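You operate a simulated robot arm through the tools that you are given. There is no shell and no other tool. Be economical: measure what you need, move in short steps, check, and stop when the job is done.

Carry out the task below with a simulated two-armed robot. There is one attempt and no reset: what you move stays moved.

TASK
On the top of the steel bench, fold the yellow cloth in half, so that its two short edges meet.

It is judged by the outcome, as a careful person would: the job done as asked, and still so three seconds after it is handed in. It fails if anything else is knocked over, pushed out of place, dropped, spilled or broken. Flat cloth is picked up by pressing the open fingertips on it (5 to 10 N) and closing them slowly along it; thin cloth reads only 2 to 8 mm in the jaws.

THE ROBOT
Two 7-joint arms with two-finger parallel grippers on one trunk, on a base that drives. Base frame: it is fixed to the floor where the robot stands at the start and does not move with it; the origin is under the middle of the robot, x ahead of it, y to its left, z up; the surface under the hand at the start is at about z = 0.7. Lengths are in m, angles in rad, forces in N, time in s.
The left shoulder is at the start at [0.07, 0.163, 1.02], the right one opposite. With the tool pointing down near the work surface each hand reaches from about 0.4 to 0.88 m from the robot's upright axis, wherever it stands, measured 20 degrees to its own side. Places, roughly: top of the steel bench [0.8, -0.9, 0.7]; yellow cloth [0.6, -0.1, 0.7]. Payload 3.43 kg a hand.
The tool frame of a hand sits at the grasp point between the pads (the TCP): z along the fingers, y along the line on which they close. The tips reach 0.034 m beyond it. Largest opening 0.128 m; finger width 0.024, thickness 0.012; the body of the gripper, 0.048 by 0.13 m, starts 0.096 m behind the TCP.
Orientation is told as [roll, pitch, yaw] about the base's x, y, z axes, in that order, counted from this pose: with the fingers straight down and closing along the base's y, the tool's x points along the base's -x, its y along +y and its z along -z.

THE INTERFACE
- The arms move only by the tool jog_arm. It takes "left_targets", "right_targets" or both (then of equal length, played together; a hand with none holds still); each is a list that holds one entry, the list of rows, each a list of 7 numbers: the shift along the base's x, y, z in m, then the turn, a rotation vector about the base's x, y, z in rad, then the opening, from 0 (shut) to 1 (fully open). In form: [[[dx, dy, dz, rx, ry, rz, gripper], ...]]. A call has 1 to 20 rows; each row shifts and turns the commanded pose from where the row before left it. Rows are played at 5 a second. More than 0.05 m and 0.15 rad between two rows, or a gripper value outside its range, and nothing of the call is played. Where a pose cannot be reached the arm comes as near as it can. A force on the tool above 40 N (or 10 N above the force at the start of the call, whichever is more), or a blocked arm, ends the call early, and 0.2 s more pass. Each finger travels about 0.153 m/s and halts on what it meets, pressing with about 21 N; the grip force reading is that of the motor and also rises with nothing between the fingers. The clock runs only during rows and for 0.2 s after the last one: add rows that do not move to give the fingers time. The reply holds the time, the measured pose of the TCP, the force on the tool along the base axes, the opening and the grip force, in the units named above and with some noise, with the torque about the TCP (base axes, N m) and any sound that the robot's microphone picked up.
- Cameras (640 x 400 px; columns grow to the right, rows downward): "scene" is now at [0.1308, -0.004, 1.2349]; the picture's right is [-0.04, -1.00, 0.00], its down [-0.69, 0.03, -0.72] and it looks along [0.72, -0.03, -0.69] (base axes); focal length 248 px, centre (320, 200). "left" rides on the left gripper at [0.076, 0.011, -0.16] in its tool frame; the picture's right is [-0.15, 0.99, 0.00], its down [-0.88, -0.13, -0.46] and it looks along [-0.45, -0.07, 0.89] (tool axes); focal length 234 px, centre (320, 200). "right" rides on the right gripper at [0.076, -0.011, -0.16] in its tool frame; the picture's right is [0.15, 0.99, 0.00], its down [-0.88, 0.13, -0.46] and it looks along [-0.45, 0.07, 0.89] (tool axes); focal length 234 px, centre (320, 200).
- camera(camera): a new picture of that camera. The clock stands still meanwhile.
- move_column(by): slides the trunk up (or, below 0, down) by that many m; the arms and the scene camera ride with it, the base frame stays. It gives what a move gives, with no picture.
- base_move(legs): drives the robot by 1 to 6 legs, each [ahead, left, turn to the left] in m, m and rad, along the robot's own axes; the way and the turn of a leg run together, so that a leg with both is an arc; at most 1.5 m and 3.142 rad a leg. The arms and the cameras ride along, it lands a little off, and it stops where it bumps. It gives what a move gives.
- turn_head(pan, tilt): turns the head with the scene camera to pan (to the left, within 1.501 rad either way) and tilt (down, from -0.506 to 1.204), counted from straight ahead of the robot. It gives what a move gives.
- point_at(camera, pixels): for up to 12 pixels [column, row] of the newest picture of that camera ("zoom" is the newest enlarged one), the place [x, y, z] in the base frame of the surface seen there, good to about 0.002 m. The clock stands still meanwhile.
- inspect(camera, box): a new picture of the part [left, top, right, bottom] of that camera's present view, enlarged. The clock stands still meanwhile.
- hand_in(): hands the job in; it is judged then, once.

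Keep the steps short. Do not move on a guess: measure, check each grasp and each placing, and mend mistakes. In all there are 80 turns and 78 pictures (those below and enlarged ones count). Leave the grippers open and the arms clear of the work at the hand-in unless told otherwise, and finish with a single line.

The tools are called by a JSON object that holds its "api" and its "payload". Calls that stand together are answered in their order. jog_arm: Moves the arms, as the interface text tells. Its arguments: {"type":"object","properties":{"left_targets":{"type":"array"},"right_targets":{"type":"array"}},"required":[]} The other tools are called the same way: move_column (by) slides the trunk up or down; base_move (legs) drives the base; turn_head (pan, tilt) turns the head that bears the scene camera; camera (camera) takes a picture; point_at (camera, pixels) gives the place of the surface under pixels of a picture; inspect (camera, box) takes an enlarged picture of a part of a camera's view; hand_in () hands the job in.

At the start:

```text
t: 0.0
left_tool_pos: [0.6114, 0.2644, 0.9095]
left_ee_rot: [0.001, 0.001, 0.003]
left_ft_force: [-0.1, 0.0, 0.5]
left_moment: [0.01, 0.02, 0.01]
left_grip_width: 0.128
left_grip_force: 0.0
right_tool_pos: [0.6776, -0.3192, 0.8538]
right_ee_rot: [0.001, -0.001, -0.001]
right_ft_force: [0.3, 0.3, -0.5]
right_moment: [-0.01, 0.01, 0.0]
right_grip_width: 0.1279
right_grip_force: 0.0
trunk travel left (down, up): [-0.5, 0.44]
robot x, y, heading: [-0.0008, -0.0002, 0.0]
head pan, tilt: [-0.042, 0.768]
```

scene: 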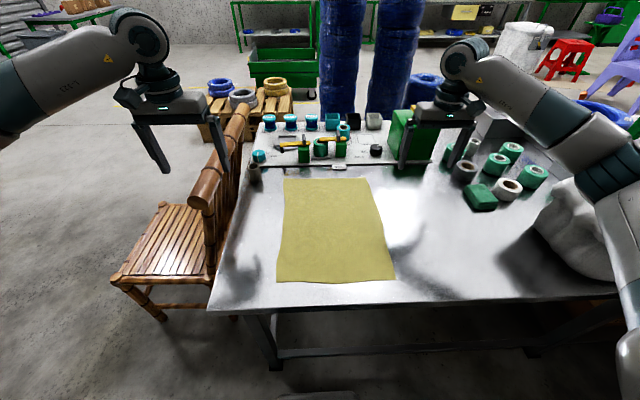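
right: 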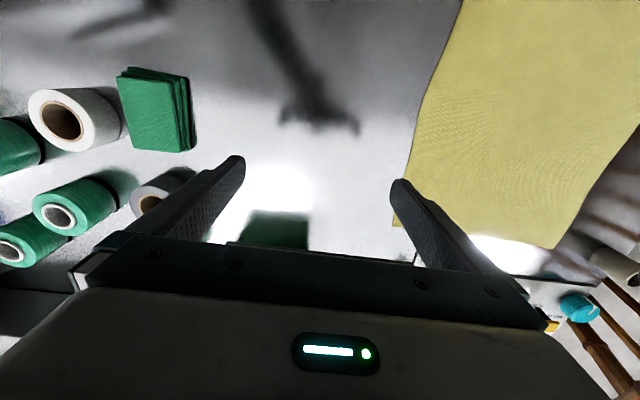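
left: 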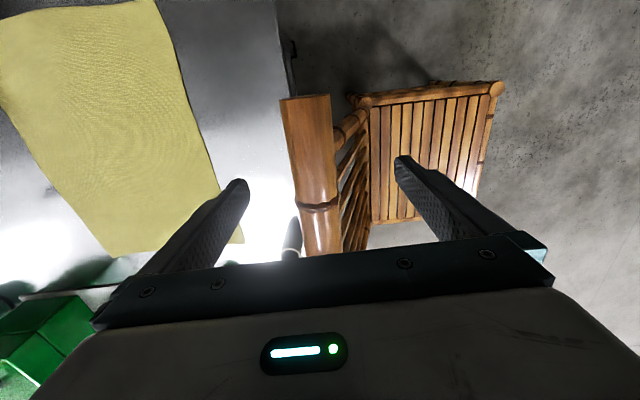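

The cloth lies flat with its corners near (284,178), (368,178), (395,280) and (277,282) in the scene picture. I'll measure these, plus the edge midpoints and the bench front edge.

{"api": "point_at", "payload": {"camera": "scene", "pixels": [[285, 180], [367, 180], [393, 278], [279, 280], [326, 180], [336, 280], [283, 230], [380, 230], [330, 230], [300, 302], [410, 250], [255, 172]]}}

{"api": "inspect", "payload": {"camera": "scene", "box": [220, 100, 460, 310]}}

```text
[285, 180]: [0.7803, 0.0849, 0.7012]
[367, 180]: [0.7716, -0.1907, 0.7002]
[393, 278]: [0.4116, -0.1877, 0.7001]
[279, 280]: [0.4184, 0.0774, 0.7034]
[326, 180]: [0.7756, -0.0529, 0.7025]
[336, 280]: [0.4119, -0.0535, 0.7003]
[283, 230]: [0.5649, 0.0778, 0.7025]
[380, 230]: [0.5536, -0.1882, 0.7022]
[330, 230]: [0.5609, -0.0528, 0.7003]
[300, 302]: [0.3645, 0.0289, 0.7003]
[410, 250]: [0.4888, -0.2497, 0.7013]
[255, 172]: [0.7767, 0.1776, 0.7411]
```

```text
1.90 times, centred on (340, 205) of scene
```

zoom: 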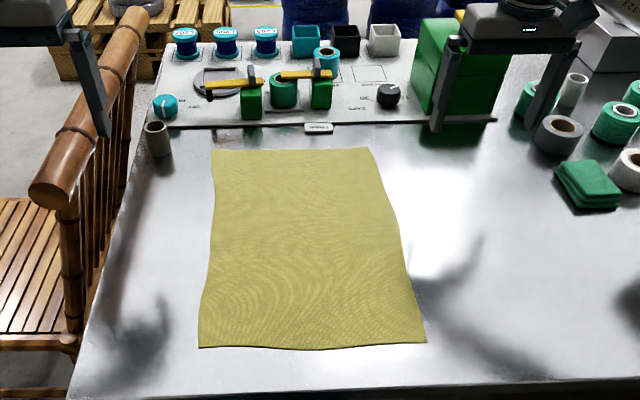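

The cloth is about 0.37 m along x and 0.27 m along y, so its short edges are the near and far ones. I plan to lift the far edge with both hands and carry it towards the robot onto the near edge. First I'll measure the far corners and the objects behind them.

{"api": "point_at", "payload": {"camera": "zoom", "pixels": [[216, 152], [365, 150], [290, 151], [201, 345], [423, 340], [310, 345], [318, 126], [156, 127], [430, 60], [460, 110], [390, 97], [165, 102]]}}

```text
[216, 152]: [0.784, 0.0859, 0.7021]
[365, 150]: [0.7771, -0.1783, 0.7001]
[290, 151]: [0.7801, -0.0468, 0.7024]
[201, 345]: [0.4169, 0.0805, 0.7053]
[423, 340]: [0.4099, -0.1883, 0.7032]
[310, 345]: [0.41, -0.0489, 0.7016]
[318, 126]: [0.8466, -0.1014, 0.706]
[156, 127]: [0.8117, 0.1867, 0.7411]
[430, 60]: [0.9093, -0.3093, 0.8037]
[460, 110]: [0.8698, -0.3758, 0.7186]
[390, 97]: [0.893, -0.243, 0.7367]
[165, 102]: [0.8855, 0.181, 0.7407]
```

The far edge runs from x≈0.787 (y 0.086) to x≈0.781 (y −0.183), and the objects behind it are all at x≥0.80. I'll bring both hands above the far corners with the fingers partly closed and stop about 5 cm above the cloth.

{"api": "jog_arm", "payload": {"left_targets": [[[0, -0.0419, 0, 0, 0, 0, 0.3], [0, -0.0419, 0, 0, 0, 0, 0.3], [0, -0.0419, 0, 0, 0, 0, 0.3], [0, -0.0419, 0, 0, 0, 0, 0.3], [0, -0.0419, 0, 0, 0, 0, 0.3], [0.0406, 0, -0.025, 0, 0, 0, 0.3], [0.0406, 0, -0.025, 0, 0, 0, 0.3], [0.0406, 0, -0.025, 0, 0, 0, 0.3], [0.0406, 0, -0.025, 0, 0, 0, 0.3], [0, 0, -0.02, 0, 0, 0, 0.3], [0, 0, 0, 0, 0, 0, 0.3], [0, 0, 0, 0, 0, 0, 0.3]]], "right_targets": [[[0, 0.0334, 0, 0, 0, 0, 0.3], [0, 0.0334, 0, 0, 0, 0, 0.3], [0, 0.0334, 0, 0, 0, 0, 0.3], [0, 0.0334, 0, 0, 0, 0, 0.3], [0, 0.0334, 0, 0, 0, 0, 0.3], [0.0226, 0, -0.011, 0, 0, 0, 0.3], [0.0226, 0, -0.011, 0, 0, 0, 0.3], [0.0226, 0, -0.011, 0, 0, 0, 0.3], [0.0226, 0, -0.011, 0, 0, 0, 0.3], [0, 0, -0.02, 0, 0, 0, 0.3], [0, 0, 0, 0, 0, 0, 0.3], [0, 0, 0, 0, 0, 0, 0.3]]]}}

{"api": "camera", "payload": {"camera": "left"}}

{"api": "camera", "payload": {"camera": "right"}}

```text
t: 2.6
left_tool_pos: [0.7733, 0.0551, 0.7905]
left_ee_rot: [0.001, 0.002, 0.001]
left_ft_force: [0.5, 0.2, -0.8]
left_moment: [0.04, -0.02, -0.03]
left_grip_width: 0.0382
left_grip_force: 0.0
right_tool_pos: [0.7674, -0.1511, 0.7879]
right_ee_rot: [-0.001, 0.0, -0.001]
right_ft_force: [-0.2, -0.1, 0.4]
right_moment: [0.0, -0.01, 0.0]
right_grip_width: 0.0384
right_grip_force: 0.2
trunk travel left (down, up): [-0.5, 0.44]
robot x, y, heading: [0.001, -0.0025, -0.004]
head pan, tilt: [-0.042, 0.768]
```

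```text
73 pictures are left
```

left: 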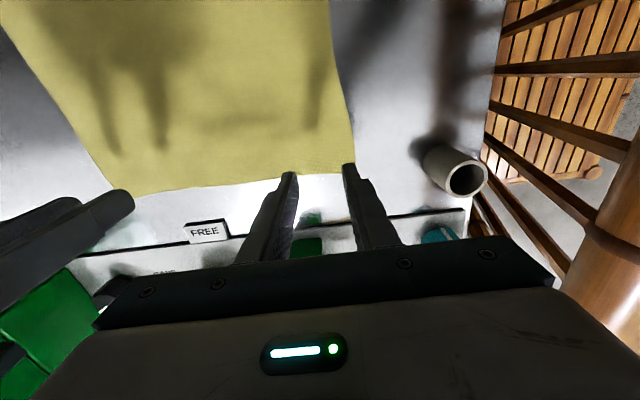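

```text
72 pictures are left
```

right: 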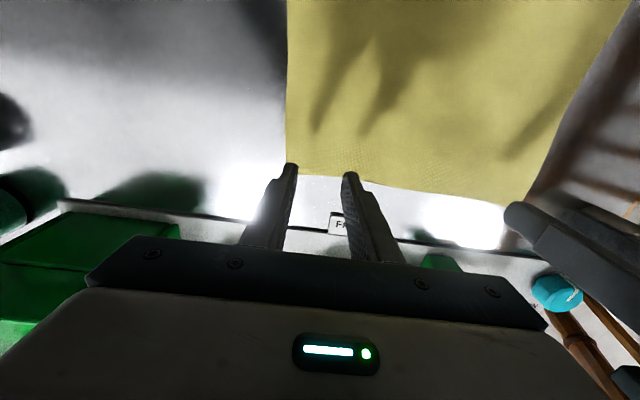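

Both hands hover at the far edge. I'll check the corner positions with the wrist cameras, at left (352,171) and right (290,173).

{"api": "point_at", "payload": {"camera": "left", "pixels": [[350, 160], [310, 174], [318, 165], [240, 180], [130, 192]]}}

{"api": "point_at", "payload": {"camera": "right", "pixels": [[289, 160], [305, 172], [325, 174], [380, 180], [500, 198]]}}

```text
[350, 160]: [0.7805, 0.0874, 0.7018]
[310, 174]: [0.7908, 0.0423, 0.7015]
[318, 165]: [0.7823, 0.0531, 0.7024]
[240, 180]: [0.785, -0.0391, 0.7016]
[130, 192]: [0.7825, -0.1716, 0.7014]
```

```text
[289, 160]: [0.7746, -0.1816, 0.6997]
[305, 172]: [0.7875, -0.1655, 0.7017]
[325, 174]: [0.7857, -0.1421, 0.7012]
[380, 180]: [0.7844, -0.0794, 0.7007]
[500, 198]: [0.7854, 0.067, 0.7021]
```

The far edge sits at x≈0.787. I'll trim the positions slightly and lower both hands to just above touching, with the tips about 3 mm over the cloth.

{"api": "jog_arm", "payload": {"left_targets": [[[0.002, -0.003, -0.02, 0, 0, 0, 0.3], [0, 0, -0.02, 0, 0, 0, 0.3], [0, 0, -0.011, 0, 0, 0, 0.3], [0, 0, 0, 0, 0, 0, 0.3], [0, 0, 0, 0, 0, 0, 0.3]]], "right_targets": [[[0.006, 0.004, -0.02, 0, 0, 0, 0.3], [0, 0, -0.02, 0, 0, 0, 0.3], [0, 0, -0.009, 0, 0, 0, 0.3], [0, 0, 0, 0, 0, 0, 0.3], [0, 0, 0, 0, 0, 0, 0.3]]]}}

```text
t: 3.8
left_tool_pos: [0.7725, 0.0506, 0.7396]
left_ee_rot: [0.0, 0.001, 0.002]
left_ft_force: [-0.6, -0.9, 0.5]
left_moment: [0.02, 0.02, 0.01]
left_grip_width: 0.0383
left_grip_force: 0.1
right_tool_pos: [0.7745, -0.1458, 0.7397]
right_ee_rot: [0.0, 0.002, 0.001]
right_ft_force: [-0.9, 0.6, 0.5]
right_moment: [0.02, 0.01, 0.01]
right_grip_width: 0.0387
right_grip_force: 0.1
trunk travel left (down, up): [-0.5, 0.44]
robot x, y, heading: [-0.0015, 0.0009, -0.005]
head pan, tilt: [-0.042, 0.768]
```

The forces still read almost zero. I'll lower both hands in small steps to make contact.

{"api": "jog_arm", "payload": {"left_targets": [[[0.002, 0, -0.002, 0, 0, 0, 0.3], [0, 0, -0.002, 0, 0, 0, 0.3], [0, 0, -0.001, 0, 0, 0, 0.3], [0, 0, 0, 0, 0, 0, 0.3]]], "right_targets": [[[0, 0, -0.002, 0, 0, 0, 0.3], [0, 0, -0.002, 0, 0, 0, 0.3], [0, 0, -0.001, 0, 0, 0, 0.3], [0, 0, 0, 0, 0, 0, 0.3]]]}}

```text
t: 4.8
left_tool_pos: [0.7764, 0.0506, 0.7359]
left_ee_rot: [0.0, -0.002, 0.001]
left_ft_force: [1.4, -1.4, 6.7]
left_moment: [0.01, -0.03, -0.01]
left_grip_width: 0.0382
left_grip_force: 0.1
right_tool_pos: [0.774, -0.1463, 0.7367]
right_ee_rot: [-0.001, -0.001, -0.001]
right_ft_force: [0.2, -0.8, -0.9]
right_moment: [0.01, -0.02, -0.03]
right_grip_width: 0.0384
right_grip_force: 0.0
trunk travel left (down, up): [-0.5, 0.44]
robot x, y, heading: [-0.0014, 0.0003, 0.003]
head pan, tilt: [-0.042, 0.768]
```

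The left hand presses with 6.7 N, but the right isn't touching yet. I'll lower the right a little more.

{"api": "jog_arm", "payload": {"right_targets": [[[0, 0, -0.001, 0, 0, 0, 0.3], [0, 0, -0.001, 0, 0, 0, 0.3], [0, 0, 0, 0, 0, 0, 0.3]]]}}

```text
t: 5.6
left_tool_pos: [0.7751, 0.0513, 0.7357]
left_ee_rot: [0.001, -0.002, 0.003]
left_ft_force: [2.6, -1.3, 6.5]
left_moment: [-0.01, -0.1, 0.0]
left_grip_width: 0.0381
left_grip_force: 0.2
right_tool_pos: [0.7748, -0.1465, 0.7352]
right_ee_rot: [-0.001, -0.001, 0.001]
right_ft_force: [1.1, -0.3, 7.7]
right_moment: [-0.09, -0.1, 0.03]
right_grip_width: 0.0385
right_grip_force: 0.1
trunk travel left (down, up): [-0.5, 0.44]
robot x, y, heading: [-0.0012, -0.0007, -0.003]
head pan, tilt: [-0.042, 0.768]
```

Both hands now press with 6 to 8 N. I'll close the fingers slowly.

{"api": "jog_arm", "payload": {"left_targets": [[[0, 0, 0, 0, 0, 0, 0.27], [0, 0, 0, 0, 0, 0, 0.24], [0, 0, 0, 0, 0, 0, 0.21], [0, 0, 0, 0, 0, 0, 0.18], [0, 0, 0, 0, 0, 0, 0.15], [0, 0, 0, 0, 0, 0, 0.12], [0, 0, 0, 0, 0, 0, 0.09], [0, 0, 0, 0, 0, 0, 0.06], [0, 0, 0, 0, 0, 0, 0.03], [0, 0, 0, 0, 0, 0, 0], [0, 0, 0, 0, 0, 0, 0], [0, 0, 0, 0, 0, 0, 0]]], "right_targets": [[[0, 0, 0, 0, 0, 0, 0.27], [0, 0, 0, 0, 0, 0, 0.24], [0, 0, 0, 0, 0, 0, 0.21], [0, 0, 0, 0, 0, 0, 0.18], [0, 0, 0, 0, 0, 0, 0.15], [0, 0, 0, 0, 0, 0, 0.12], [0, 0, 0, 0, 0, 0, 0.09], [0, 0, 0, 0, 0, 0, 0.06], [0, 0, 0, 0, 0, 0, 0.03], [0, 0, 0, 0, 0, 0, 0], [0, 0, 0, 0, 0, 0, 0], [0, 0, 0, 0, 0, 0, 0]]]}}

{"api": "camera", "payload": {"camera": "left"}}

{"api": "camera", "payload": {"camera": "right"}}

```text
t: 8.2
left_tool_pos: [0.7758, 0.0514, 0.7353]
left_ee_rot: [0.003, -0.003, -0.001]
left_ft_force: [0.7, -4.2, 2.6]
left_moment: [-0.14, 0.0, 0.03]
left_grip_width: 0.0022
left_grip_force: 20.7
right_tool_pos: [0.7739, -0.1462, 0.7362]
right_ee_rot: [0.0, -0.002, 0.001]
right_ft_force: [-0.3, 4.3, 14.4]
right_moment: [0.14, -0.06, 0.06]
right_grip_width: 0.0025
right_grip_force: 20.7
trunk travel left (down, up): [-0.5, 0.44]
robot x, y, heading: [-0.0023, 0.0026, -0.006]
head pan, tilt: [-0.042, 0.768]
```

```text
71 pictures are left
```

left: 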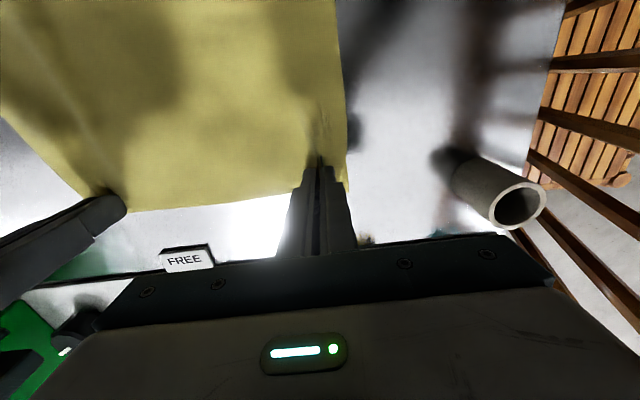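

```text
70 pictures are left
```

right: 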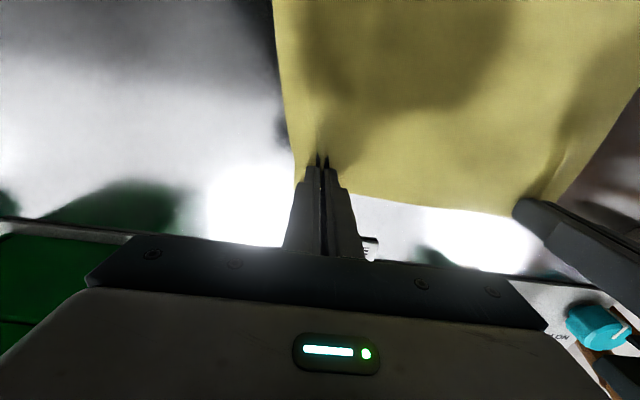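

Both jaws read 2.2–2.5 mm, so cloth is likely held. I'll lift a little, moving slightly inward, and check.

{"api": "jog_arm", "payload": {"left_targets": [[[-0.001, 0, 0.01, 0, 0, 0, 0], [-0.002, 0, 0.015, 0, 0, 0, 0], [-0.004, 0, 0.015, 0, 0, 0, 0], [-0.005, 0, 0.015, 0, 0, 0, 0], [0, 0, 0, 0, 0, 0, 0]]], "right_targets": [[[-0.001, 0, 0.01, 0, 0, 0, 0], [-0.002, 0, 0.015, 0, 0, 0, 0], [-0.004, 0, 0.015, 0, 0, 0, 0], [-0.005, 0, 0.015, 0, 0, 0, 0], [0, 0, 0, 0, 0, 0, 0]]]}}

{"api": "camera", "payload": {"camera": "scene"}}

{"api": "camera", "payload": {"camera": "right"}}

```text
t: 9.4
left_tool_pos: [0.7643, 0.0499, 0.789]
left_ee_rot: [0.0, 0.001, 0.004]
left_ft_force: [-0.1, -6.3, -0.3]
left_moment: [-0.22, 0.0, -0.02]
left_grip_width: 0.0025
left_grip_force: 21.1
right_tool_pos: [0.7634, -0.1485, 0.787]
right_ee_rot: [0.0, 0.002, 0.001]
right_ft_force: [-0.1, 6.7, -0.5]
right_moment: [0.25, 0.0, 0.05]
right_grip_width: 0.0021
right_grip_force: 20.6
trunk travel left (down, up): [-0.5, 0.44]
robot x, y, heading: [-0.0006, -0.0028, -0.0]
head pan, tilt: [-0.042, 0.768]
```

```text
69 pictures are left
```

scene: 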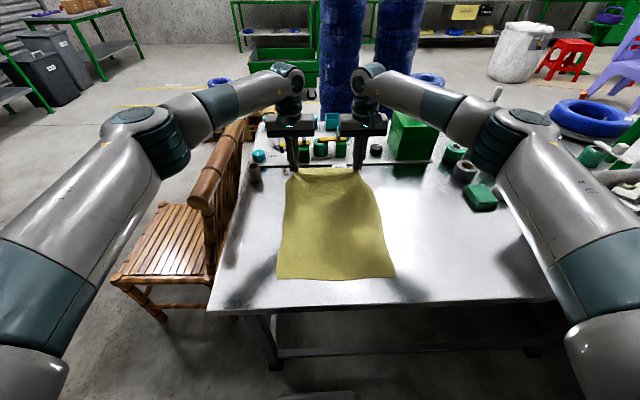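

```text
68 pictures are left
```

right: 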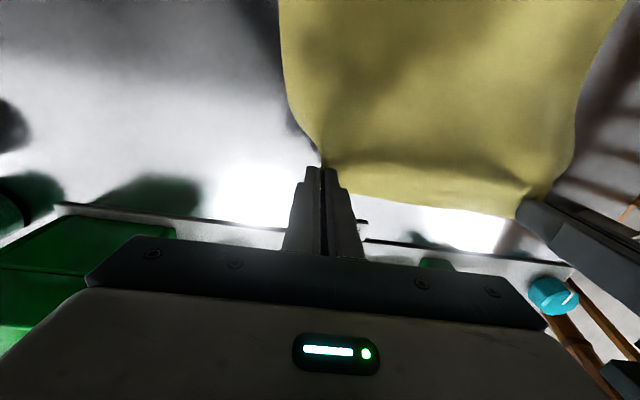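

The cloth is held at both corners and lifts cleanly, with the edge taut between the hands at about 6.5 N. I'll ease the hands 2 mm towards each other and carry the edge up along an arc, stopping above the fold line at x≈0.60.

{"api": "jog_arm", "payload": {"left_targets": [[[-0.0085, -0.002, 0.014, 0, 0, 0, 0], [-0.0085, 0, 0.014, 0, 0, 0, 0], [-0.0085, 0, 0.014, 0, 0, 0, 0], [-0.0085, 0, 0.014, 0, 0, 0, 0], [-0.011, 0, 0.009, 0, 0, 0, 0], [-0.011, 0, 0.009, 0, 0, 0, 0], [-0.011, 0, 0.009, 0, 0, 0, 0], [-0.012, 0, 0.008, 0, 0, 0, 0], [-0.014, 0, 0.005, 0, 0, 0, 0], [-0.014, 0, 0.005, 0, 0, 0, 0], [-0.014, 0, 0.004, 0, 0, 0, 0], [-0.014, 0, 0.003, 0, 0, 0, 0], [-0.014, 0, 0.002, 0, 0, 0, 0], [-0.014, 0, 0.001, 0, 0, 0, 0], [0, 0, 0, 0, 0, 0, 0], [0, 0, 0, 0, 0, 0, 0]]], "right_targets": [[[-0.0085, 0.002, 0.014, 0, 0, 0, 0], [-0.0085, 0, 0.014, 0, 0, 0, 0], [-0.0085, 0, 0.014, 0, 0, 0, 0], [-0.0085, 0, 0.014, 0, 0, 0, 0], [-0.011, 0, 0.009, 0, 0, 0, 0], [-0.011, 0, 0.009, 0, 0, 0, 0], [-0.011, 0, 0.009, 0, 0, 0, 0], [-0.012, 0, 0.008, 0, 0, 0, 0], [-0.014, 0, 0.005, 0, 0, 0, 0], [-0.014, 0, 0.005, 0, 0, 0, 0], [-0.014, 0, 0.004, 0, 0, 0, 0], [-0.014, 0, 0.003, 0, 0, 0, 0], [-0.014, 0, 0.002, 0, 0, 0, 0], [-0.014, 0, 0.001, 0, 0, 0, 0], [0, 0, 0, 0, 0, 0, 0], [0, 0, 0, 0, 0, 0, 0]]]}}

{"api": "camera", "payload": {"camera": "scene"}}

{"api": "camera", "payload": {"camera": "right"}}

```text
t: 12.8
left_tool_pos: [0.5994, 0.0511, 0.8991]
left_ee_rot: [-0.002, 0.001, 0.0]
left_ft_force: [-0.6, -0.1, 0.4]
left_moment: [-0.01, -0.01, 0.06]
left_grip_width: 0.0019
left_grip_force: 21.2
right_tool_pos: [0.5985, -0.1448, 0.898]
right_ee_rot: [0.0, 0.0, -0.001]
right_ft_force: [-0.5, 1.0, -0.2]
right_moment: [0.05, 0.0, 0.04]
right_grip_width: 0.0024
right_grip_force: 20.7
trunk travel left (down, up): [-0.5, 0.44]
robot x, y, heading: [0.0015, -0.0021, 0.004]
head pan, tilt: [-0.042, 0.768]
```

```text
67 pictures are left
```

scene: 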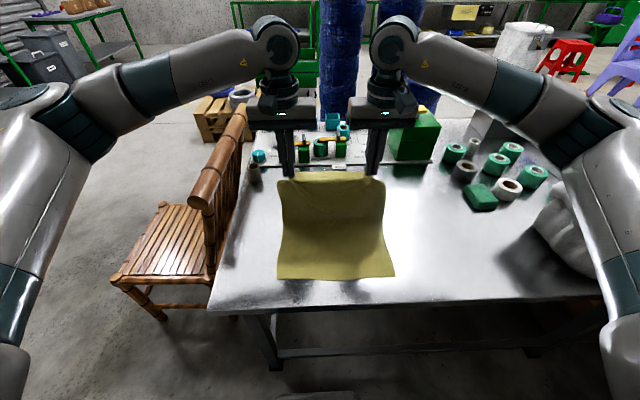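

```text
66 pictures are left
```

right: 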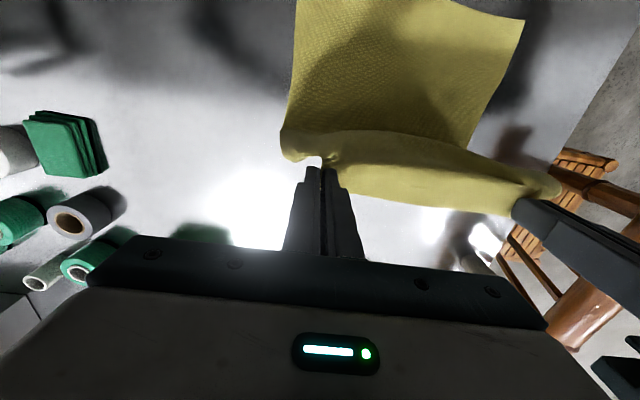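

The near edge hasn't moved and both grips hold. I'll carry on towards the near edge, lowering and tilting the hands about 0.6 rad so the fingers point slightly back towards the robot.

{"api": "jog_arm", "payload": {"left_targets": [[[-0.011, 0, -0.002, 0, 0.05, 0, 0], [-0.011, 0, -0.003, 0, 0.05, 0, 0], [-0.011, 0, -0.005, 0, 0.05, 0, 0], [-0.011, 0, -0.006, 0, 0.05, 0, 0], [-0.011, 0, -0.008, 0, 0.05, 0, 0], [-0.011, 0, -0.009, 0, 0.05, 0, 0], [-0.011, 0, -0.01, 0, 0.05, 0, 0], [-0.011, 0, -0.011, 0, 0.05, 0, 0], [-0.011, 0, -0.012, 0, 0.05, 0, 0], [-0.011, 0, -0.013, 0, 0.05, 0, 0], [-0.01, 0, -0.013, 0, 0.05, 0, 0], [-0.01, 0, -0.013, 0, 0.05, 0, 0], [0, 0, 0, 0, 0, 0, 0], [0, 0, 0, 0, 0, 0, 0]]], "right_targets": [[[-0.011, 0, -0.002, 0, 0.05, 0, 0], [-0.011, 0, -0.003, 0, 0.05, 0, 0], [-0.011, 0, -0.005, 0, 0.05, 0, 0], [-0.011, 0, -0.006, 0, 0.05, 0, 0], [-0.011, 0, -0.008, 0, 0.05, 0, 0], [-0.011, 0, -0.009, 0, 0.05, 0, 0], [-0.011, 0, -0.01, 0, 0.05, 0, 0], [-0.011, 0, -0.011, 0, 0.05, 0, 0], [-0.011, 0, -0.012, 0, 0.05, 0, 0], [-0.011, 0, -0.013, 0, 0.05, 0, 0], [-0.01, 0, -0.013, 0, 0.05, 0, 0], [-0.01, 0, -0.013, 0, 0.05, 0, 0], [0, 0, 0, 0, 0, 0, 0], [0, 0, 0, 0, 0, 0, 0]]]}}

{"api": "camera", "payload": {"camera": "scene"}}

{"api": "camera", "payload": {"camera": "right"}}

{"api": "camera", "payload": {"camera": "left"}}

```text
t: 15.8
left_tool_pos: [0.472, 0.0504, 0.7955]
left_ee_rot: [0.0, 0.601, 0.002]
left_ft_force: [0.8, -4.2, 0.2]
left_moment: [-0.08, -0.03, 0.07]
left_grip_width: 0.0023
left_grip_force: 21.5
right_tool_pos: [0.4698, -0.1476, 0.7933]
right_ee_rot: [-0.002, 0.6, 0.0]
right_ft_force: [-0.3, 3.4, 0.1]
right_moment: [0.13, 0.0, -0.01]
right_grip_width: 0.0023
right_grip_force: 20.7
trunk travel left (down, up): [-0.5, 0.44]
robot x, y, heading: [0.0024, 0.0011, 0.001]
head pan, tilt: [-0.042, 0.768]
```

```text
65 pictures are left
```

scene: 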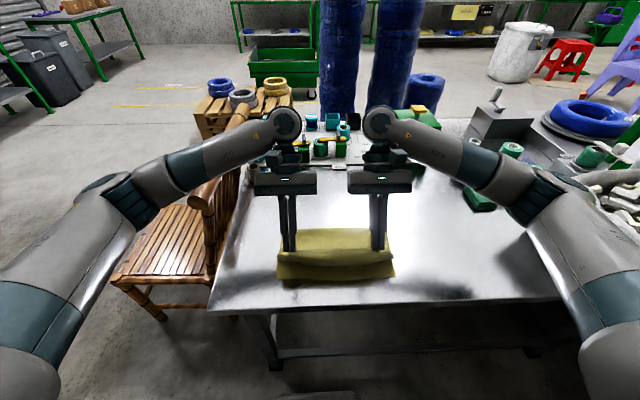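

```text
64 pictures are left
```

right: 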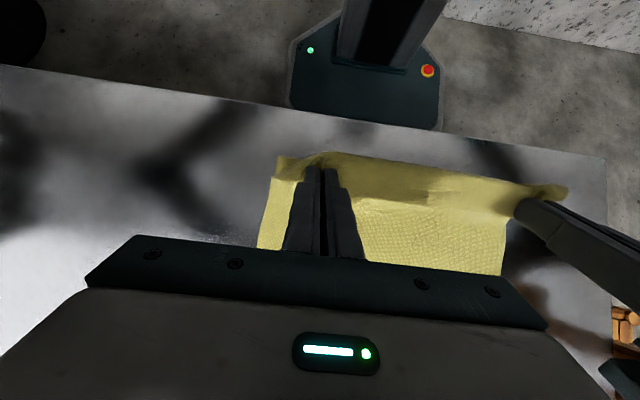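

```text
63 pictures are left
```

left: 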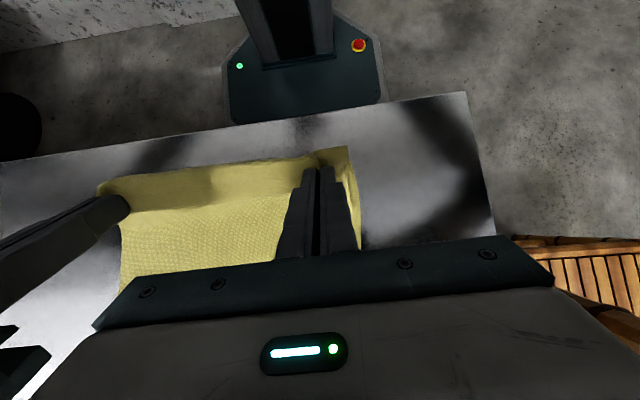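

The folded part now hangs over the near half. I'll zoom in on the near edge.

{"api": "inspect", "payload": {"camera": "scene", "box": [250, 180, 420, 300]}}

```text
3.33 times, centred on (335, 240) of scene
```

zoom: 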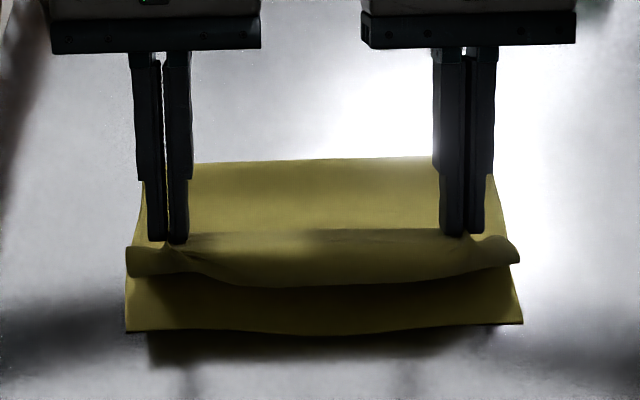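

The edge strip between the jaws still points back, away from the robot, so the cloth rolls in front of the fingers. I'll tilt the hands further, to about 1.2 rad, with the tips nearly in place, so the edge strip turns down and the roll can open.

{"api": "jog_arm", "payload": {"left_targets": [[[0, 0, -0.0013, 0, 0.05, 0, 0], [0, 0, -0.0013, 0, 0.05, 0, 0], [0, 0, -0.0013, 0, 0.05, 0, 0], [0, 0, -0.0013, 0, 0.05, 0, 0], [0, 0, -0.0013, 0, 0.05, 0, 0], [0, 0, -0.0013, 0, 0.05, 0, 0], [0, 0, -0.0013, 0, 0.05, 0, 0], [0, 0, -0.0013, 0, 0.05, 0, 0], [0, 0, -0.0013, 0, 0.05, 0, 0], [0, 0, -0.0013, 0, 0.05, 0, 0], [0, 0, -0.0013, 0, 0.05, 0, 0], [0, 0, -0.0013, 0, 0.05, 0, 0], [0, 0, 0, 0, 0, 0, 0]]], "right_targets": [[[0, 0, -0.0013, 0, 0.05, 0, 0], [0, 0, -0.0013, 0, 0.05, 0, 0], [0, 0, -0.0013, 0, 0.05, 0, 0], [0, 0, -0.0013, 0, 0.05, 0, 0], [0, 0, -0.0013, 0, 0.05, 0, 0], [0, 0, -0.0013, 0, 0.05, 0, 0], [0, 0, -0.0013, 0, 0.05, 0, 0], [0, 0, -0.0013, 0, 0.05, 0, 0], [0, 0, -0.0013, 0, 0.05, 0, 0], [0, 0, -0.0013, 0, 0.05, 0, 0], [0, 0, -0.0013, 0, 0.05, 0, 0], [0, 0, -0.0013, 0, 0.05, 0, 0], [0, 0, 0, 0, 0, 0, 0]]]}}

{"api": "inspect", "payload": {"camera": "scene", "box": [220, 130, 460, 300]}}

```text
t: 18.6
left_tool_pos: [0.4731, 0.0512, 0.7807]
left_ee_rot: [0.003, 1.201, 0.004]
left_ft_force: [-1.1, -2.5, -0.1]
left_moment: [-0.01, -0.04, 0.06]
left_grip_width: 0.0023
left_grip_force: 21.1
right_tool_pos: [0.4697, -0.1457, 0.7804]
right_ee_rot: [0.0, 1.198, -0.001]
right_ft_force: [-0.3, 2.4, -0.1]
right_moment: [0.06, 0.03, -0.04]
right_grip_width: 0.0022
right_grip_force: 21.2
trunk travel left (down, up): [-0.5, 0.44]
robot x, y, heading: [0.0001, 0.0023, 0.001]
head pan, tilt: [-0.042, 0.768]
```

```text
2.35 times, centred on (340, 215) of scene
```

zoom: 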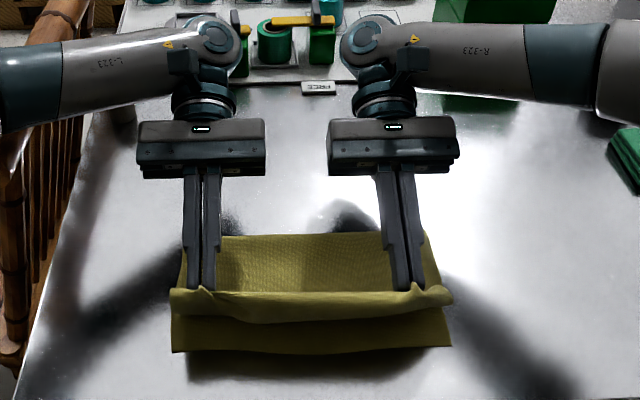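

Both arms reach this pose and the roll has opened up. I'll measure the lower near edge, the roll and where the fold lifts off.

{"api": "point_at", "payload": {"camera": "zoom", "pixels": [[174, 350], [310, 352], [448, 345], [310, 318], [310, 296], [172, 292], [449, 293], [310, 240], [224, 240], [420, 240], [178, 300], [310, 260]]}}

```text
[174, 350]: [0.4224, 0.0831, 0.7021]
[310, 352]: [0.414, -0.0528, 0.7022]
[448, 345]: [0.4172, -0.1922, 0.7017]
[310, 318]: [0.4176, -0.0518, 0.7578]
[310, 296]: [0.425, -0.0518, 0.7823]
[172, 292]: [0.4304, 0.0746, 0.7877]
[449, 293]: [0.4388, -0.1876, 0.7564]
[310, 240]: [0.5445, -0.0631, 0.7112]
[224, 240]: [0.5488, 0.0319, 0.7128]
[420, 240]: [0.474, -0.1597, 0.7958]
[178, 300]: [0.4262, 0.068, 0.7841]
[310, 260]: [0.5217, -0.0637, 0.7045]
```

The cloth has settled into a fold at x≈0.555, but it should be at 0.60, so slack is bunched in front. I'll take the edge back to directly above x=0.60 and almost taut, so the fold line goes back to the right place. Then I'll come down again on a wider arc.

{"api": "jog_arm", "payload": {"left_targets": [[[0.0122, 0, 0.0108, 0, 0, 0, 0], [0.0122, 0, 0.0108, 0, 0, 0, 0], [0.0122, 0, 0.0108, 0, 0, 0, 0], [0.0122, 0, 0.0108, 0, 0, 0, 0], [0.0122, 0, 0.0108, 0, 0, 0, 0], [0.0122, 0, 0.0108, 0, 0, 0, 0], [0.014, 0, 0.004, 0, 0, 0, 0], [0.014, 0, 0.004, 0, 0, 0, 0], [0.014, 0, 0.004, 0, 0, 0, 0], [0.014, 0, 0.004, 0, 0, 0, 0], [0.014, 0, 0.003, 0, 0, 0, 0], [0.014, 0, 0.003, 0, 0, 0, 0], [0, 0, 0, 0, 0, 0, 0], [0, 0, 0, 0, 0, 0, 0]]], "right_targets": [[[0.0142, 0, 0.0108, 0, 0, 0, 0], [0.0132, 0, 0.0108, 0, 0, 0, 0], [0.0122, 0, 0.0108, 0, 0, 0, 0], [0.0122, 0, 0.0108, 0, 0, 0, 0], [0.0122, 0, 0.0108, 0, 0, 0, 0], [0.0122, 0, 0.0108, 0, 0, 0, 0], [0.014, 0, 0.004, 0, 0, 0, 0], [0.014, 0, 0.004, 0, 0, 0, 0], [0.014, 0, 0.004, 0, 0, 0, 0], [0.014, 0, 0.004, 0, 0, 0, 0], [0.014, 0, 0.003, 0, 0, 0, 0], [0.014, 0, 0.003, 0, 0, 0, 0], [0, 0, 0, 0, 0, 0, 0], [0, 0, 0, 0, 0, 0, 0]]]}}

{"api": "inspect", "payload": {"camera": "scene", "box": [220, 130, 460, 300]}}

```text
t: 21.6
left_tool_pos: [0.5265, 0.0555, 0.8287]
left_ee_rot: [0.001, 1.195, 0.002]
left_ft_force: [0.2, -8.0, -0.5]
left_moment: [-0.1, 0.03, 0.3]
left_grip_width: 0.0024
left_grip_force: 20.9
left hand out of reach, approached as far as the arm can: row 5, 6, 7, 8, 9, 10, 11, 12
right_tool_pos: [0.5245, -0.1448, 0.8397]
right_ee_rot: [0.003, 1.196, -0.001]
right_ft_force: [-1.3, 8.8, -0.5]
right_moment: [0.16, 0.02, -0.28]
right_grip_width: 0.0024
right_grip_force: 21.5
right hand out of reach, approached as far as the arm can: row 5, 6, 7, 8, 9, 10, 11, 12
trunk travel left (down, up): [-0.5, 0.44]
robot x, y, heading: [-0.0009, 0.0026, 0.001]
head pan, tilt: [-0.042, 0.768]
```

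```text
2.35 times, centred on (340, 215) of scene
```

zoom: 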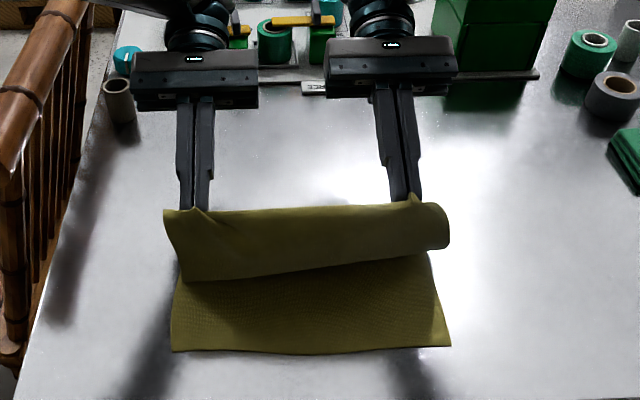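

With this tilt the arms can't reach further out. I'll take the tilt back by 0.6 rad to regain reach and see where the hands end up.

{"api": "jog_arm", "payload": {"left_targets": [[[0, 0, 0, 0, -0.1, 0, 0], [0, 0, 0, 0, -0.1, 0, 0], [0, 0, 0, 0, -0.1, 0, 0], [0, 0, 0, 0, -0.1, 0, 0], [0, 0, 0, 0, -0.1, 0, 0], [0, 0, 0, 0, -0.1, 0, 0], [0, 0, 0, 0, 0, 0, 0], [0, 0, 0, 0, 0, 0, 0]]], "right_targets": [[[0, 0, 0, 0, -0.1, 0, 0], [0, 0, 0, 0, -0.1, 0, 0], [0, 0, 0, 0, -0.1, 0, 0], [0, 0, 0, 0, -0.1, 0, 0], [0, 0, 0, 0, -0.1, 0, 0], [0, 0, 0, 0, -0.1, 0, 0], [0, 0, 0, 0, 0, 0, 0], [0, 0, 0, 0, 0, 0, 0]]]}}

{"api": "inspect", "payload": {"camera": "scene", "box": [220, 130, 460, 300]}}

```text
t: 23.4
left_tool_pos: [0.5275, 0.0532, 0.8292]
left_ee_rot: [0.0, 0.596, 0.001]
left_ft_force: [-0.1, -4.3, 0.3]
left_moment: [-0.15, -0.01, 0.06]
left_grip_width: 0.002
left_grip_force: 21.3
right_tool_pos: [0.5264, -0.1447, 0.8402]
right_ee_rot: [0.0, 0.597, 0.0]
right_ft_force: [-0.4, 4.7, 0.1]
right_moment: [0.16, -0.01, -0.1]
right_grip_width: 0.002
right_grip_force: 21.2
trunk travel left (down, up): [-0.5, 0.44]
robot x, y, heading: [-0.0027, 0.0031, -0.001]
head pan, tilt: [-0.042, 0.768]
```

```text
2.35 times, centred on (340, 215) of scene
```

zoom: 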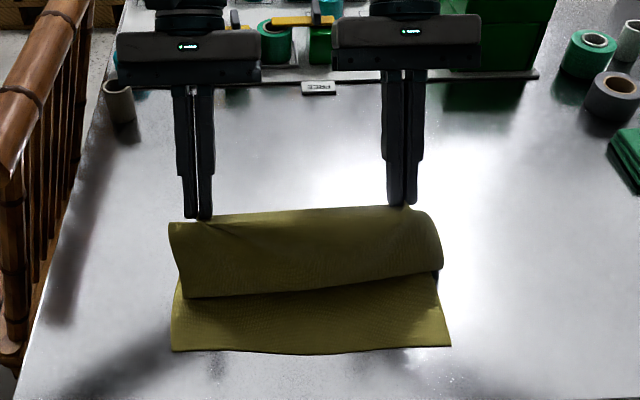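

The arms move freely again. The pinch takes in 24 mm at the edge, which makes a hem, so a better grasp is worth the extra steps. I'll reverse the path and lay the cloth flat again, then regrasp just the outermost few millimetres of the edge.

{"api": "jog_arm", "payload": {"left_targets": [[[0.0122, 0, 0.0118, 0, -0.1, 0, 0], [0.0122, 0, 0.0118, 0, -0.1, 0, 0], [0.0122, 0, 0.0118, 0, -0.1, 0, 0], [0.0122, 0, 0.0118, 0, -0.1, 0, 0], [0.0122, 0, 0.0118, 0, -0.1, 0, 0], [0.0122, 0, 0.0118, 0, -0.1, 0, 0], [0.014, 0, -0.001, 0, 0, 0, 0], [0.014, 0, -0.002, 0, 0, 0, 0], [0.014, 0, -0.003, 0, 0, 0, 0], [0.014, 0, -0.004, 0, 0, 0, 0], [0.014, 0, -0.005, 0, 0, 0, 0], [0.014, 0, -0.006, 0, 0, 0, 0], [0.013, 0, -0.008, 0, 0, 0, 0], [0.013, 0, -0.01, 0, 0, 0, 0], [0.013, 0, -0.011, 0, 0, 0, 0], [0.012, 0, -0.013, 0, 0, 0, 0], [0.011, 0, -0.014, 0, 0, 0, 0], [0.011, 0, -0.015, 0, 0, 0, 0], [0.008, 0, -0.017, 0, 0, 0, 0], [0, 0, 0, 0, 0, 0, 0]]], "right_targets": [[[0.0122, 0, 0.01, 0, -0.1, 0, 0], [0.0122, 0, 0.01, 0, -0.1, 0, 0], [0.0122, 0, 0.01, 0, -0.1, 0, 0], [0.0122, 0, 0.01, 0, -0.1, 0, 0], [0.0122, 0, 0.01, 0, -0.1, 0, 0], [0.0122, 0, 0.01, 0, -0.1, 0, 0], [0.014, 0, -0.001, 0, 0, 0, 0], [0.014, 0, -0.002, 0, 0, 0, 0], [0.014, 0, -0.003, 0, 0, 0, 0], [0.014, 0, -0.004, 0, 0, 0, 0], [0.014, 0, -0.005, 0, 0, 0, 0], [0.014, 0, -0.006, 0, 0, 0, 0], [0.013, 0, -0.008, 0, 0, 0, 0], [0.013, 0, -0.01, 0, 0, 0, 0], [0.013, 0, -0.011, 0, 0, 0, 0], [0.012, 0, -0.013, 0, 0, 0, 0], [0.011, 0, -0.014, 0, 0, 0, 0], [0.011, 0, -0.015, 0, 0, 0, 0], [0.008, 0, -0.017, 0, 0, 0, 0], [0, 0, 0, 0, 0, 0, 0]]]}}

{"api": "inspect", "payload": {"camera": "scene", "box": [220, 130, 460, 300]}}

```text
t: 27.6
left_tool_pos: [0.7683, 0.0549, 0.7899]
left_ee_rot: [-0.001, -0.002, 0.001]
left_ft_force: [-0.1, -6.0, 0.0]
left_moment: [-0.26, -0.02, 0.01]
left_grip_width: 0.0024
left_grip_force: 21.1
right_tool_pos: [0.7656, -0.1455, 0.7927]
right_ee_rot: [0.001, -0.001, 0.0]
right_ft_force: [-0.9, 6.9, -0.1]
right_moment: [0.24, 0.03, 0.02]
right_grip_width: 0.0023
right_grip_force: 21.2
trunk travel left (down, up): [-0.5, 0.44]
robot x, y, heading: [0.0035, 0.0014, 0.0]
head pan, tilt: [-0.042, 0.768]
```

```text
2.35 times, centred on (340, 215) of scene
```

zoom: 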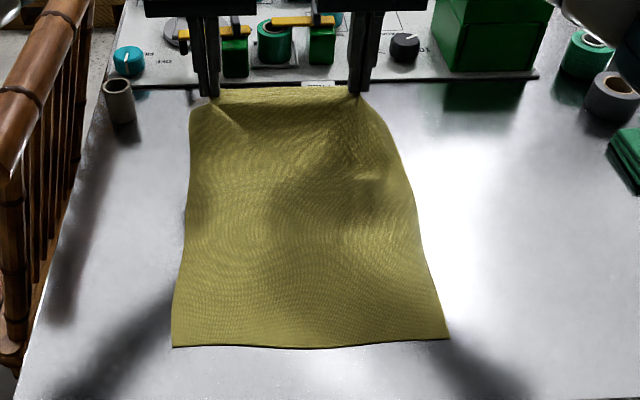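

The cloth is back over its original place. I'll lower it to the bench and open the fingers at contact.

{"api": "jog_arm", "payload": {"left_targets": [[[0.003, 0, -0.015, 0, 0, 0, 0], [0.002, 0, -0.015, 0, 0, 0, 0], [0.002, 0, -0.012, 0, 0, 0, 0], [0.001, 0, -0.009, 0, 0, 0, 0], [0, 0, 0, 0, 0, 0, 0], [0, 0, 0, 0, 0, 0, 0.08], [0, 0, 0, 0, 0, 0, 0.16], [0, 0, 0, 0, 0, 0, 0.24], [0, 0, 0, 0, 0, 0, 0.32], [0, 0, 0, 0, 0, 0, 0.36], [0, 0, 0.02, 0, 0, 0, 0.36], [0, 0, 0.03, 0, 0, 0, 0.36], [0, 0, 0, 0, 0, 0, 0.2], [0, 0, 0, 0, 0, 0, 0.2]]], "right_targets": [[[0.003, 0, -0.016, 0, 0, 0, 0], [0.003, 0, -0.016, 0, 0, 0, 0], [0.002, 0, -0.013, 0, 0, 0, 0], [0.001, 0, -0.009, 0, 0, 0, 0], [0, 0, 0, 0, 0, 0, 0], [0, 0, 0, 0, 0, 0, 0.08], [0, 0, 0, 0, 0, 0, 0.16], [0, 0, 0, 0, 0, 0, 0.24], [0, 0, 0, 0, 0, 0, 0.32], [0, 0, 0, 0, 0, 0, 0.36], [0, 0, 0.02, 0, 0, 0, 0.36], [0, 0, 0.03, 0, 0, 0, 0.36], [0, 0, 0, 0, 0, 0, 0.2], [0, 0, 0, 0, 0, 0, 0.2]]]}}

{"api": "inspect", "payload": {"camera": "scene", "box": [220, 130, 460, 300]}}

{"api": "camera", "payload": {"camera": "right"}}

{"api": "camera", "payload": {"camera": "left"}}

```text
t: 30.6
left_tool_pos: [0.7748, 0.0534, 0.7903]
left_ee_rot: [0.0, -0.002, 0.001]
left_ft_force: [-0.1, -0.2, -0.1]
left_moment: [-0.01, 0.03, -0.01]
left_grip_width: 0.0255
left_grip_force: 0.0
right_tool_pos: [0.7747, -0.1437, 0.7864]
right_ee_rot: [-0.001, -0.002, -0.001]
right_ft_force: [0.1, -0.4, 0.2]
right_moment: [0.0, 0.02, -0.03]
right_grip_width: 0.0255
right_grip_force: 0.0
trunk travel left (down, up): [-0.5, 0.44]
robot x, y, heading: [0.0016, -0.0039, 0.003]
head pan, tilt: [-0.042, 0.768]
```

```text
2.35 times, centred on (340, 215) of scene
```

zoom: 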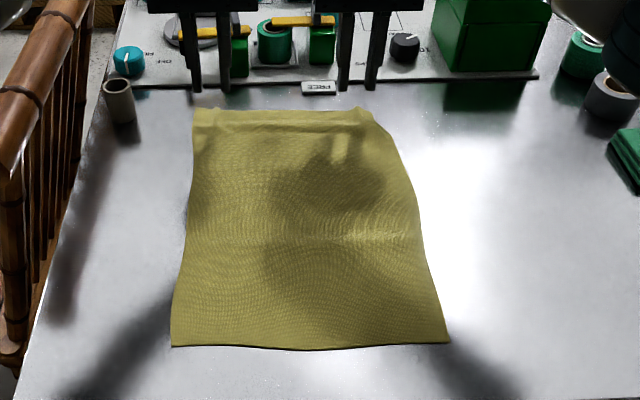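

```text
56 pictures are left
```

right: 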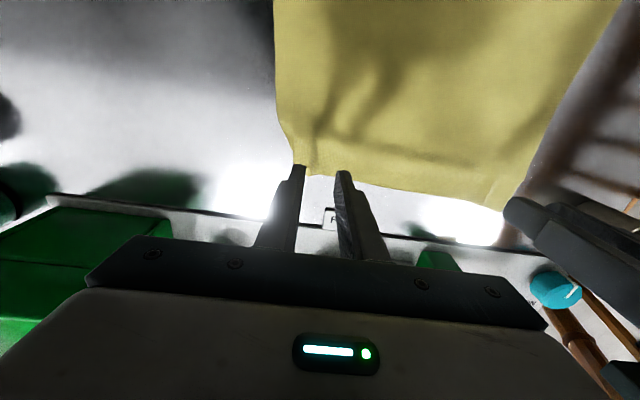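

```text
55 pictures are left
```

left: 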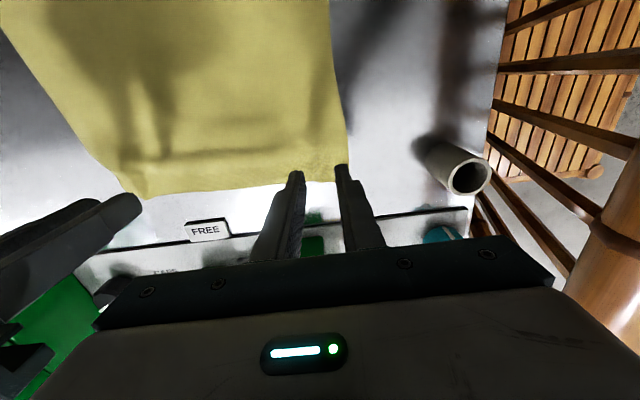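

The cloth sprang back nearly flat, with only a slight ridge 2–3 cm from the far edge. I'll measure the edge and corners again before regrasping.

{"api": "point_at", "payload": {"camera": "left", "pixels": [[343, 160], [325, 176], [318, 179], [260, 184], [150, 196], [230, 150]]}}

{"api": "point_at", "payload": {"camera": "right", "pixels": [[294, 158], [312, 170], [325, 173], [360, 182], [480, 203], [440, 160]]}}

{"api": "inspect", "payload": {"camera": "right", "box": [250, 100, 410, 200]}}

```text
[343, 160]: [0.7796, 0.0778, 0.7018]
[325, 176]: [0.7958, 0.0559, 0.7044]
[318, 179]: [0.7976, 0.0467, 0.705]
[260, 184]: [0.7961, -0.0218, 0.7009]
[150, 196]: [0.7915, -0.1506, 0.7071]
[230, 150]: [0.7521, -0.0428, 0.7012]
```

```text
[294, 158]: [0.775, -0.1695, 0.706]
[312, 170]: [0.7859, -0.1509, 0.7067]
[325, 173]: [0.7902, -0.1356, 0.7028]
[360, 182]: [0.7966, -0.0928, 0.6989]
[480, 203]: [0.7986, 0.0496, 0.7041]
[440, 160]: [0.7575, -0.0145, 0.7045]
```

```text
4.00 times, centred on (330, 150) of right
```

zoom: 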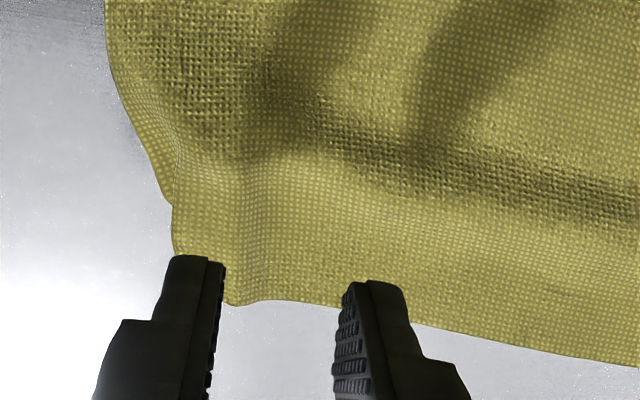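

The far edge is now at x≈0.797 on the left and 0.787 on the right. The right corner has a small ridge that sits between the fingers. I'll shift the hands outward so the fingertips overlap the edge by only about 8 mm, and lower them to near contact.

{"api": "jog_arm", "payload": {"left_targets": [[[0.013, 0, -0.015, 0, 0, 0, 0.2], [0.013, 0, -0.015, 0, 0, 0, 0.2], [0, 0, -0.015, 0, 0, 0, 0.2], [0, 0, -0.006, 0, 0, 0, 0.2], [0, 0, 0, 0, 0, 0, 0.2]]], "right_targets": [[[0.009, 0, -0.015, 0, 0, 0, 0.2], [0.008, 0, -0.015, 0, 0, 0, 0.2], [0, 0, -0.013, 0, 0, 0, 0.2], [0, 0, -0.006, 0, 0, 0, 0.2], [0, 0, 0, 0, 0, 0, 0.2]]]}}

{"api": "inspect", "payload": {"camera": "left", "box": [250, 100, 410, 200]}}

{"api": "inspect", "payload": {"camera": "right", "box": [250, 100, 410, 200]}}

```text
t: 31.8
left_tool_pos: [0.7993, 0.0526, 0.7382]
left_ee_rot: [0.001, -0.001, 0.001]
left_ft_force: [0.5, -1.0, -0.6]
left_moment: [0.0, 0.04, 0.01]
left_grip_width: 0.0257
left_grip_force: 0.0
right_tool_pos: [0.7926, -0.1464, 0.7361]
right_ee_rot: [0.0, -0.003, 0.0]
right_ft_force: [0.0, -0.7, 0.4]
right_moment: [-0.04, -0.01, -0.03]
right_grip_width: 0.0257
right_grip_force: 0.1
trunk travel left (down, up): [-0.5, 0.44]
robot x, y, heading: [-0.0049, 0.0034, -0.004]
head pan, tilt: [-0.042, 0.768]
```

```text
4.00 times, centred on (330, 150) of left
```

zoom: 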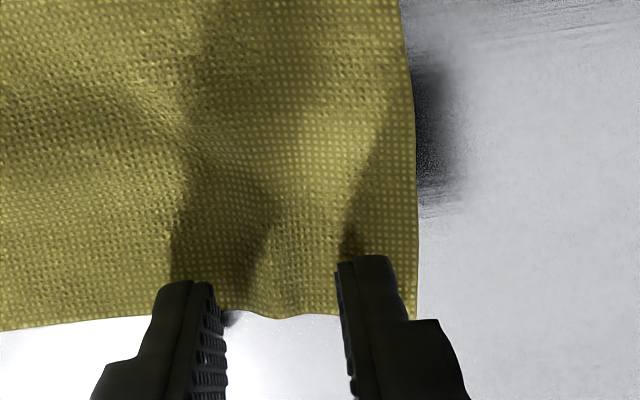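

```text
4.00 times, centred on (330, 150) of right
```

zoom: 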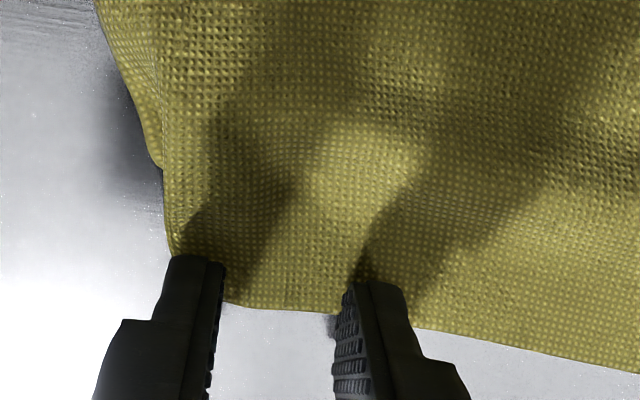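

The overlap is now about 10 mm on each side. I'll press down gently.

{"api": "jog_arm", "payload": {"left_targets": [[[0, 0, -0.002, 0, 0, 0, 0.2], [0, 0, -0.0015, 0, 0, 0, 0.2], [0, 0, 0, 0, 0, 0, 0.2]]], "right_targets": [[[0, 0, -0.001, 0, 0, 0, 0.2], [0, 0, -0.001, 0, 0, 0, 0.2], [0, 0, 0, 0, 0, 0, 0.2]]]}}

```text
t: 32.6
left_tool_pos: [0.801, 0.0518, 0.7364]
left_ee_rot: [0.001, -0.003, 0.001]
left_ft_force: [0.2, -0.3, 2.2]
left_moment: [-0.02, 0.01, -0.01]
left_grip_width: 0.0255
left_grip_force: 0.0
right_tool_pos: [0.7916, -0.146, 0.737]
right_ee_rot: [0.0, -0.004, 0.001]
right_ft_force: [0.7, -0.3, 3.0]
right_moment: [-0.07, 0.01, -0.01]
right_grip_width: 0.0257
right_grip_force: 0.6
trunk travel left (down, up): [-0.5, 0.44]
robot x, y, heading: [-0.0006, 0.0022, -0.001]
head pan, tilt: [-0.042, 0.768]
```

Contact is light, at 2–3 N. I'll press about 1 mm more and close slowly.

{"api": "jog_arm", "payload": {"left_targets": [[[0, 0, -0.001, 0, 0, 0, 0.2], [0, 0, 0, 0, 0, 0, 0.2], [0, 0, 0, 0, 0, 0, 0.17], [0, 0, 0, 0, 0, 0, 0.14], [0, 0, 0, 0, 0, 0, 0.11], [0, 0, 0, 0, 0, 0, 0.08], [0, 0, 0, 0, 0, 0, 0.05], [0, 0, 0, 0, 0, 0, 0.02], [0, 0, 0, 0, 0, 0, 0], [0, 0, 0, 0, 0, 0, 0], [0, 0, 0, 0, 0, 0, 0]]], "right_targets": [[[0, 0, -0.001, 0, 0, 0, 0.2], [0, 0, 0, 0, 0, 0, 0.2], [0, 0, 0, 0, 0, 0, 0.17], [0, 0, 0, 0, 0, 0, 0.14], [0, 0, 0, 0, 0, 0, 0.11], [0, 0, 0, 0, 0, 0, 0.08], [0, 0, 0, 0, 0, 0, 0.05], [0, 0, 0, 0, 0, 0, 0.02], [0, 0, 0, 0, 0, 0, 0], [0, 0, 0, 0, 0, 0, 0], [0, 0, 0, 0, 0, 0, 0]]]}}

{"api": "inspect", "payload": {"camera": "left", "box": [250, 100, 410, 200]}}

{"api": "inspect", "payload": {"camera": "right", "box": [250, 100, 410, 200]}}

```text
t: 35.0
left_tool_pos: [0.7995, 0.0513, 0.7354]
left_ee_rot: [-0.001, -0.003, 0.001]
left_ft_force: [-0.1, 0.3, 7.9]
left_moment: [0.05, 0.06, -0.02]
left_grip_width: 0.0022
left_grip_force: 20.1
right_tool_pos: [0.7895, -0.1449, 0.7361]
right_ee_rot: [0.001, -0.002, -0.001]
right_ft_force: [-0.8, 0.1, 7.6]
right_moment: [-0.05, 0.03, 0.02]
right_grip_width: 0.0
right_grip_force: 21.2
trunk travel left (down, up): [-0.5, 0.44]
robot x, y, heading: [0.0016, 0.002, 0.003]
head pan, tilt: [-0.042, 0.768]
```

```text
4.00 times, centred on (330, 150) of left
```

zoom: 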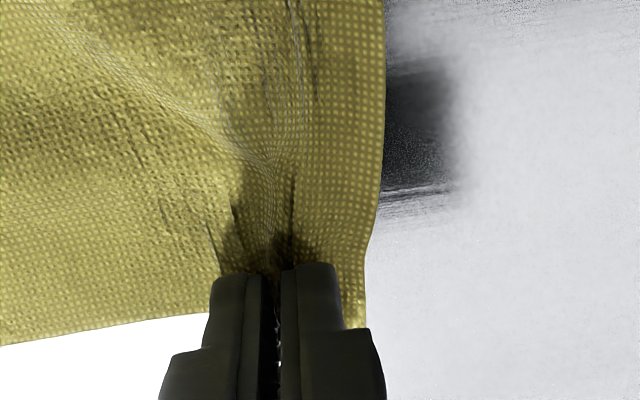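

```text
4.00 times, centred on (330, 150) of right
```

zoom: 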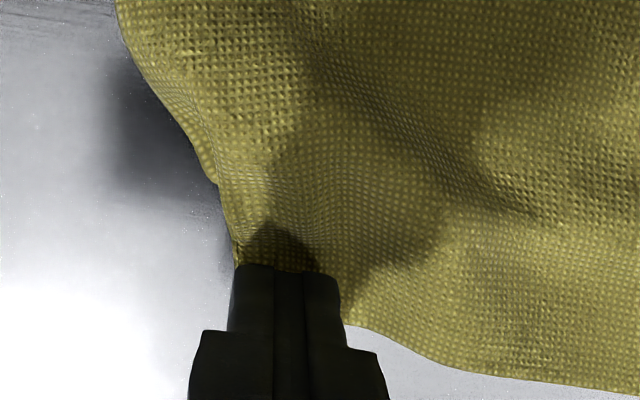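

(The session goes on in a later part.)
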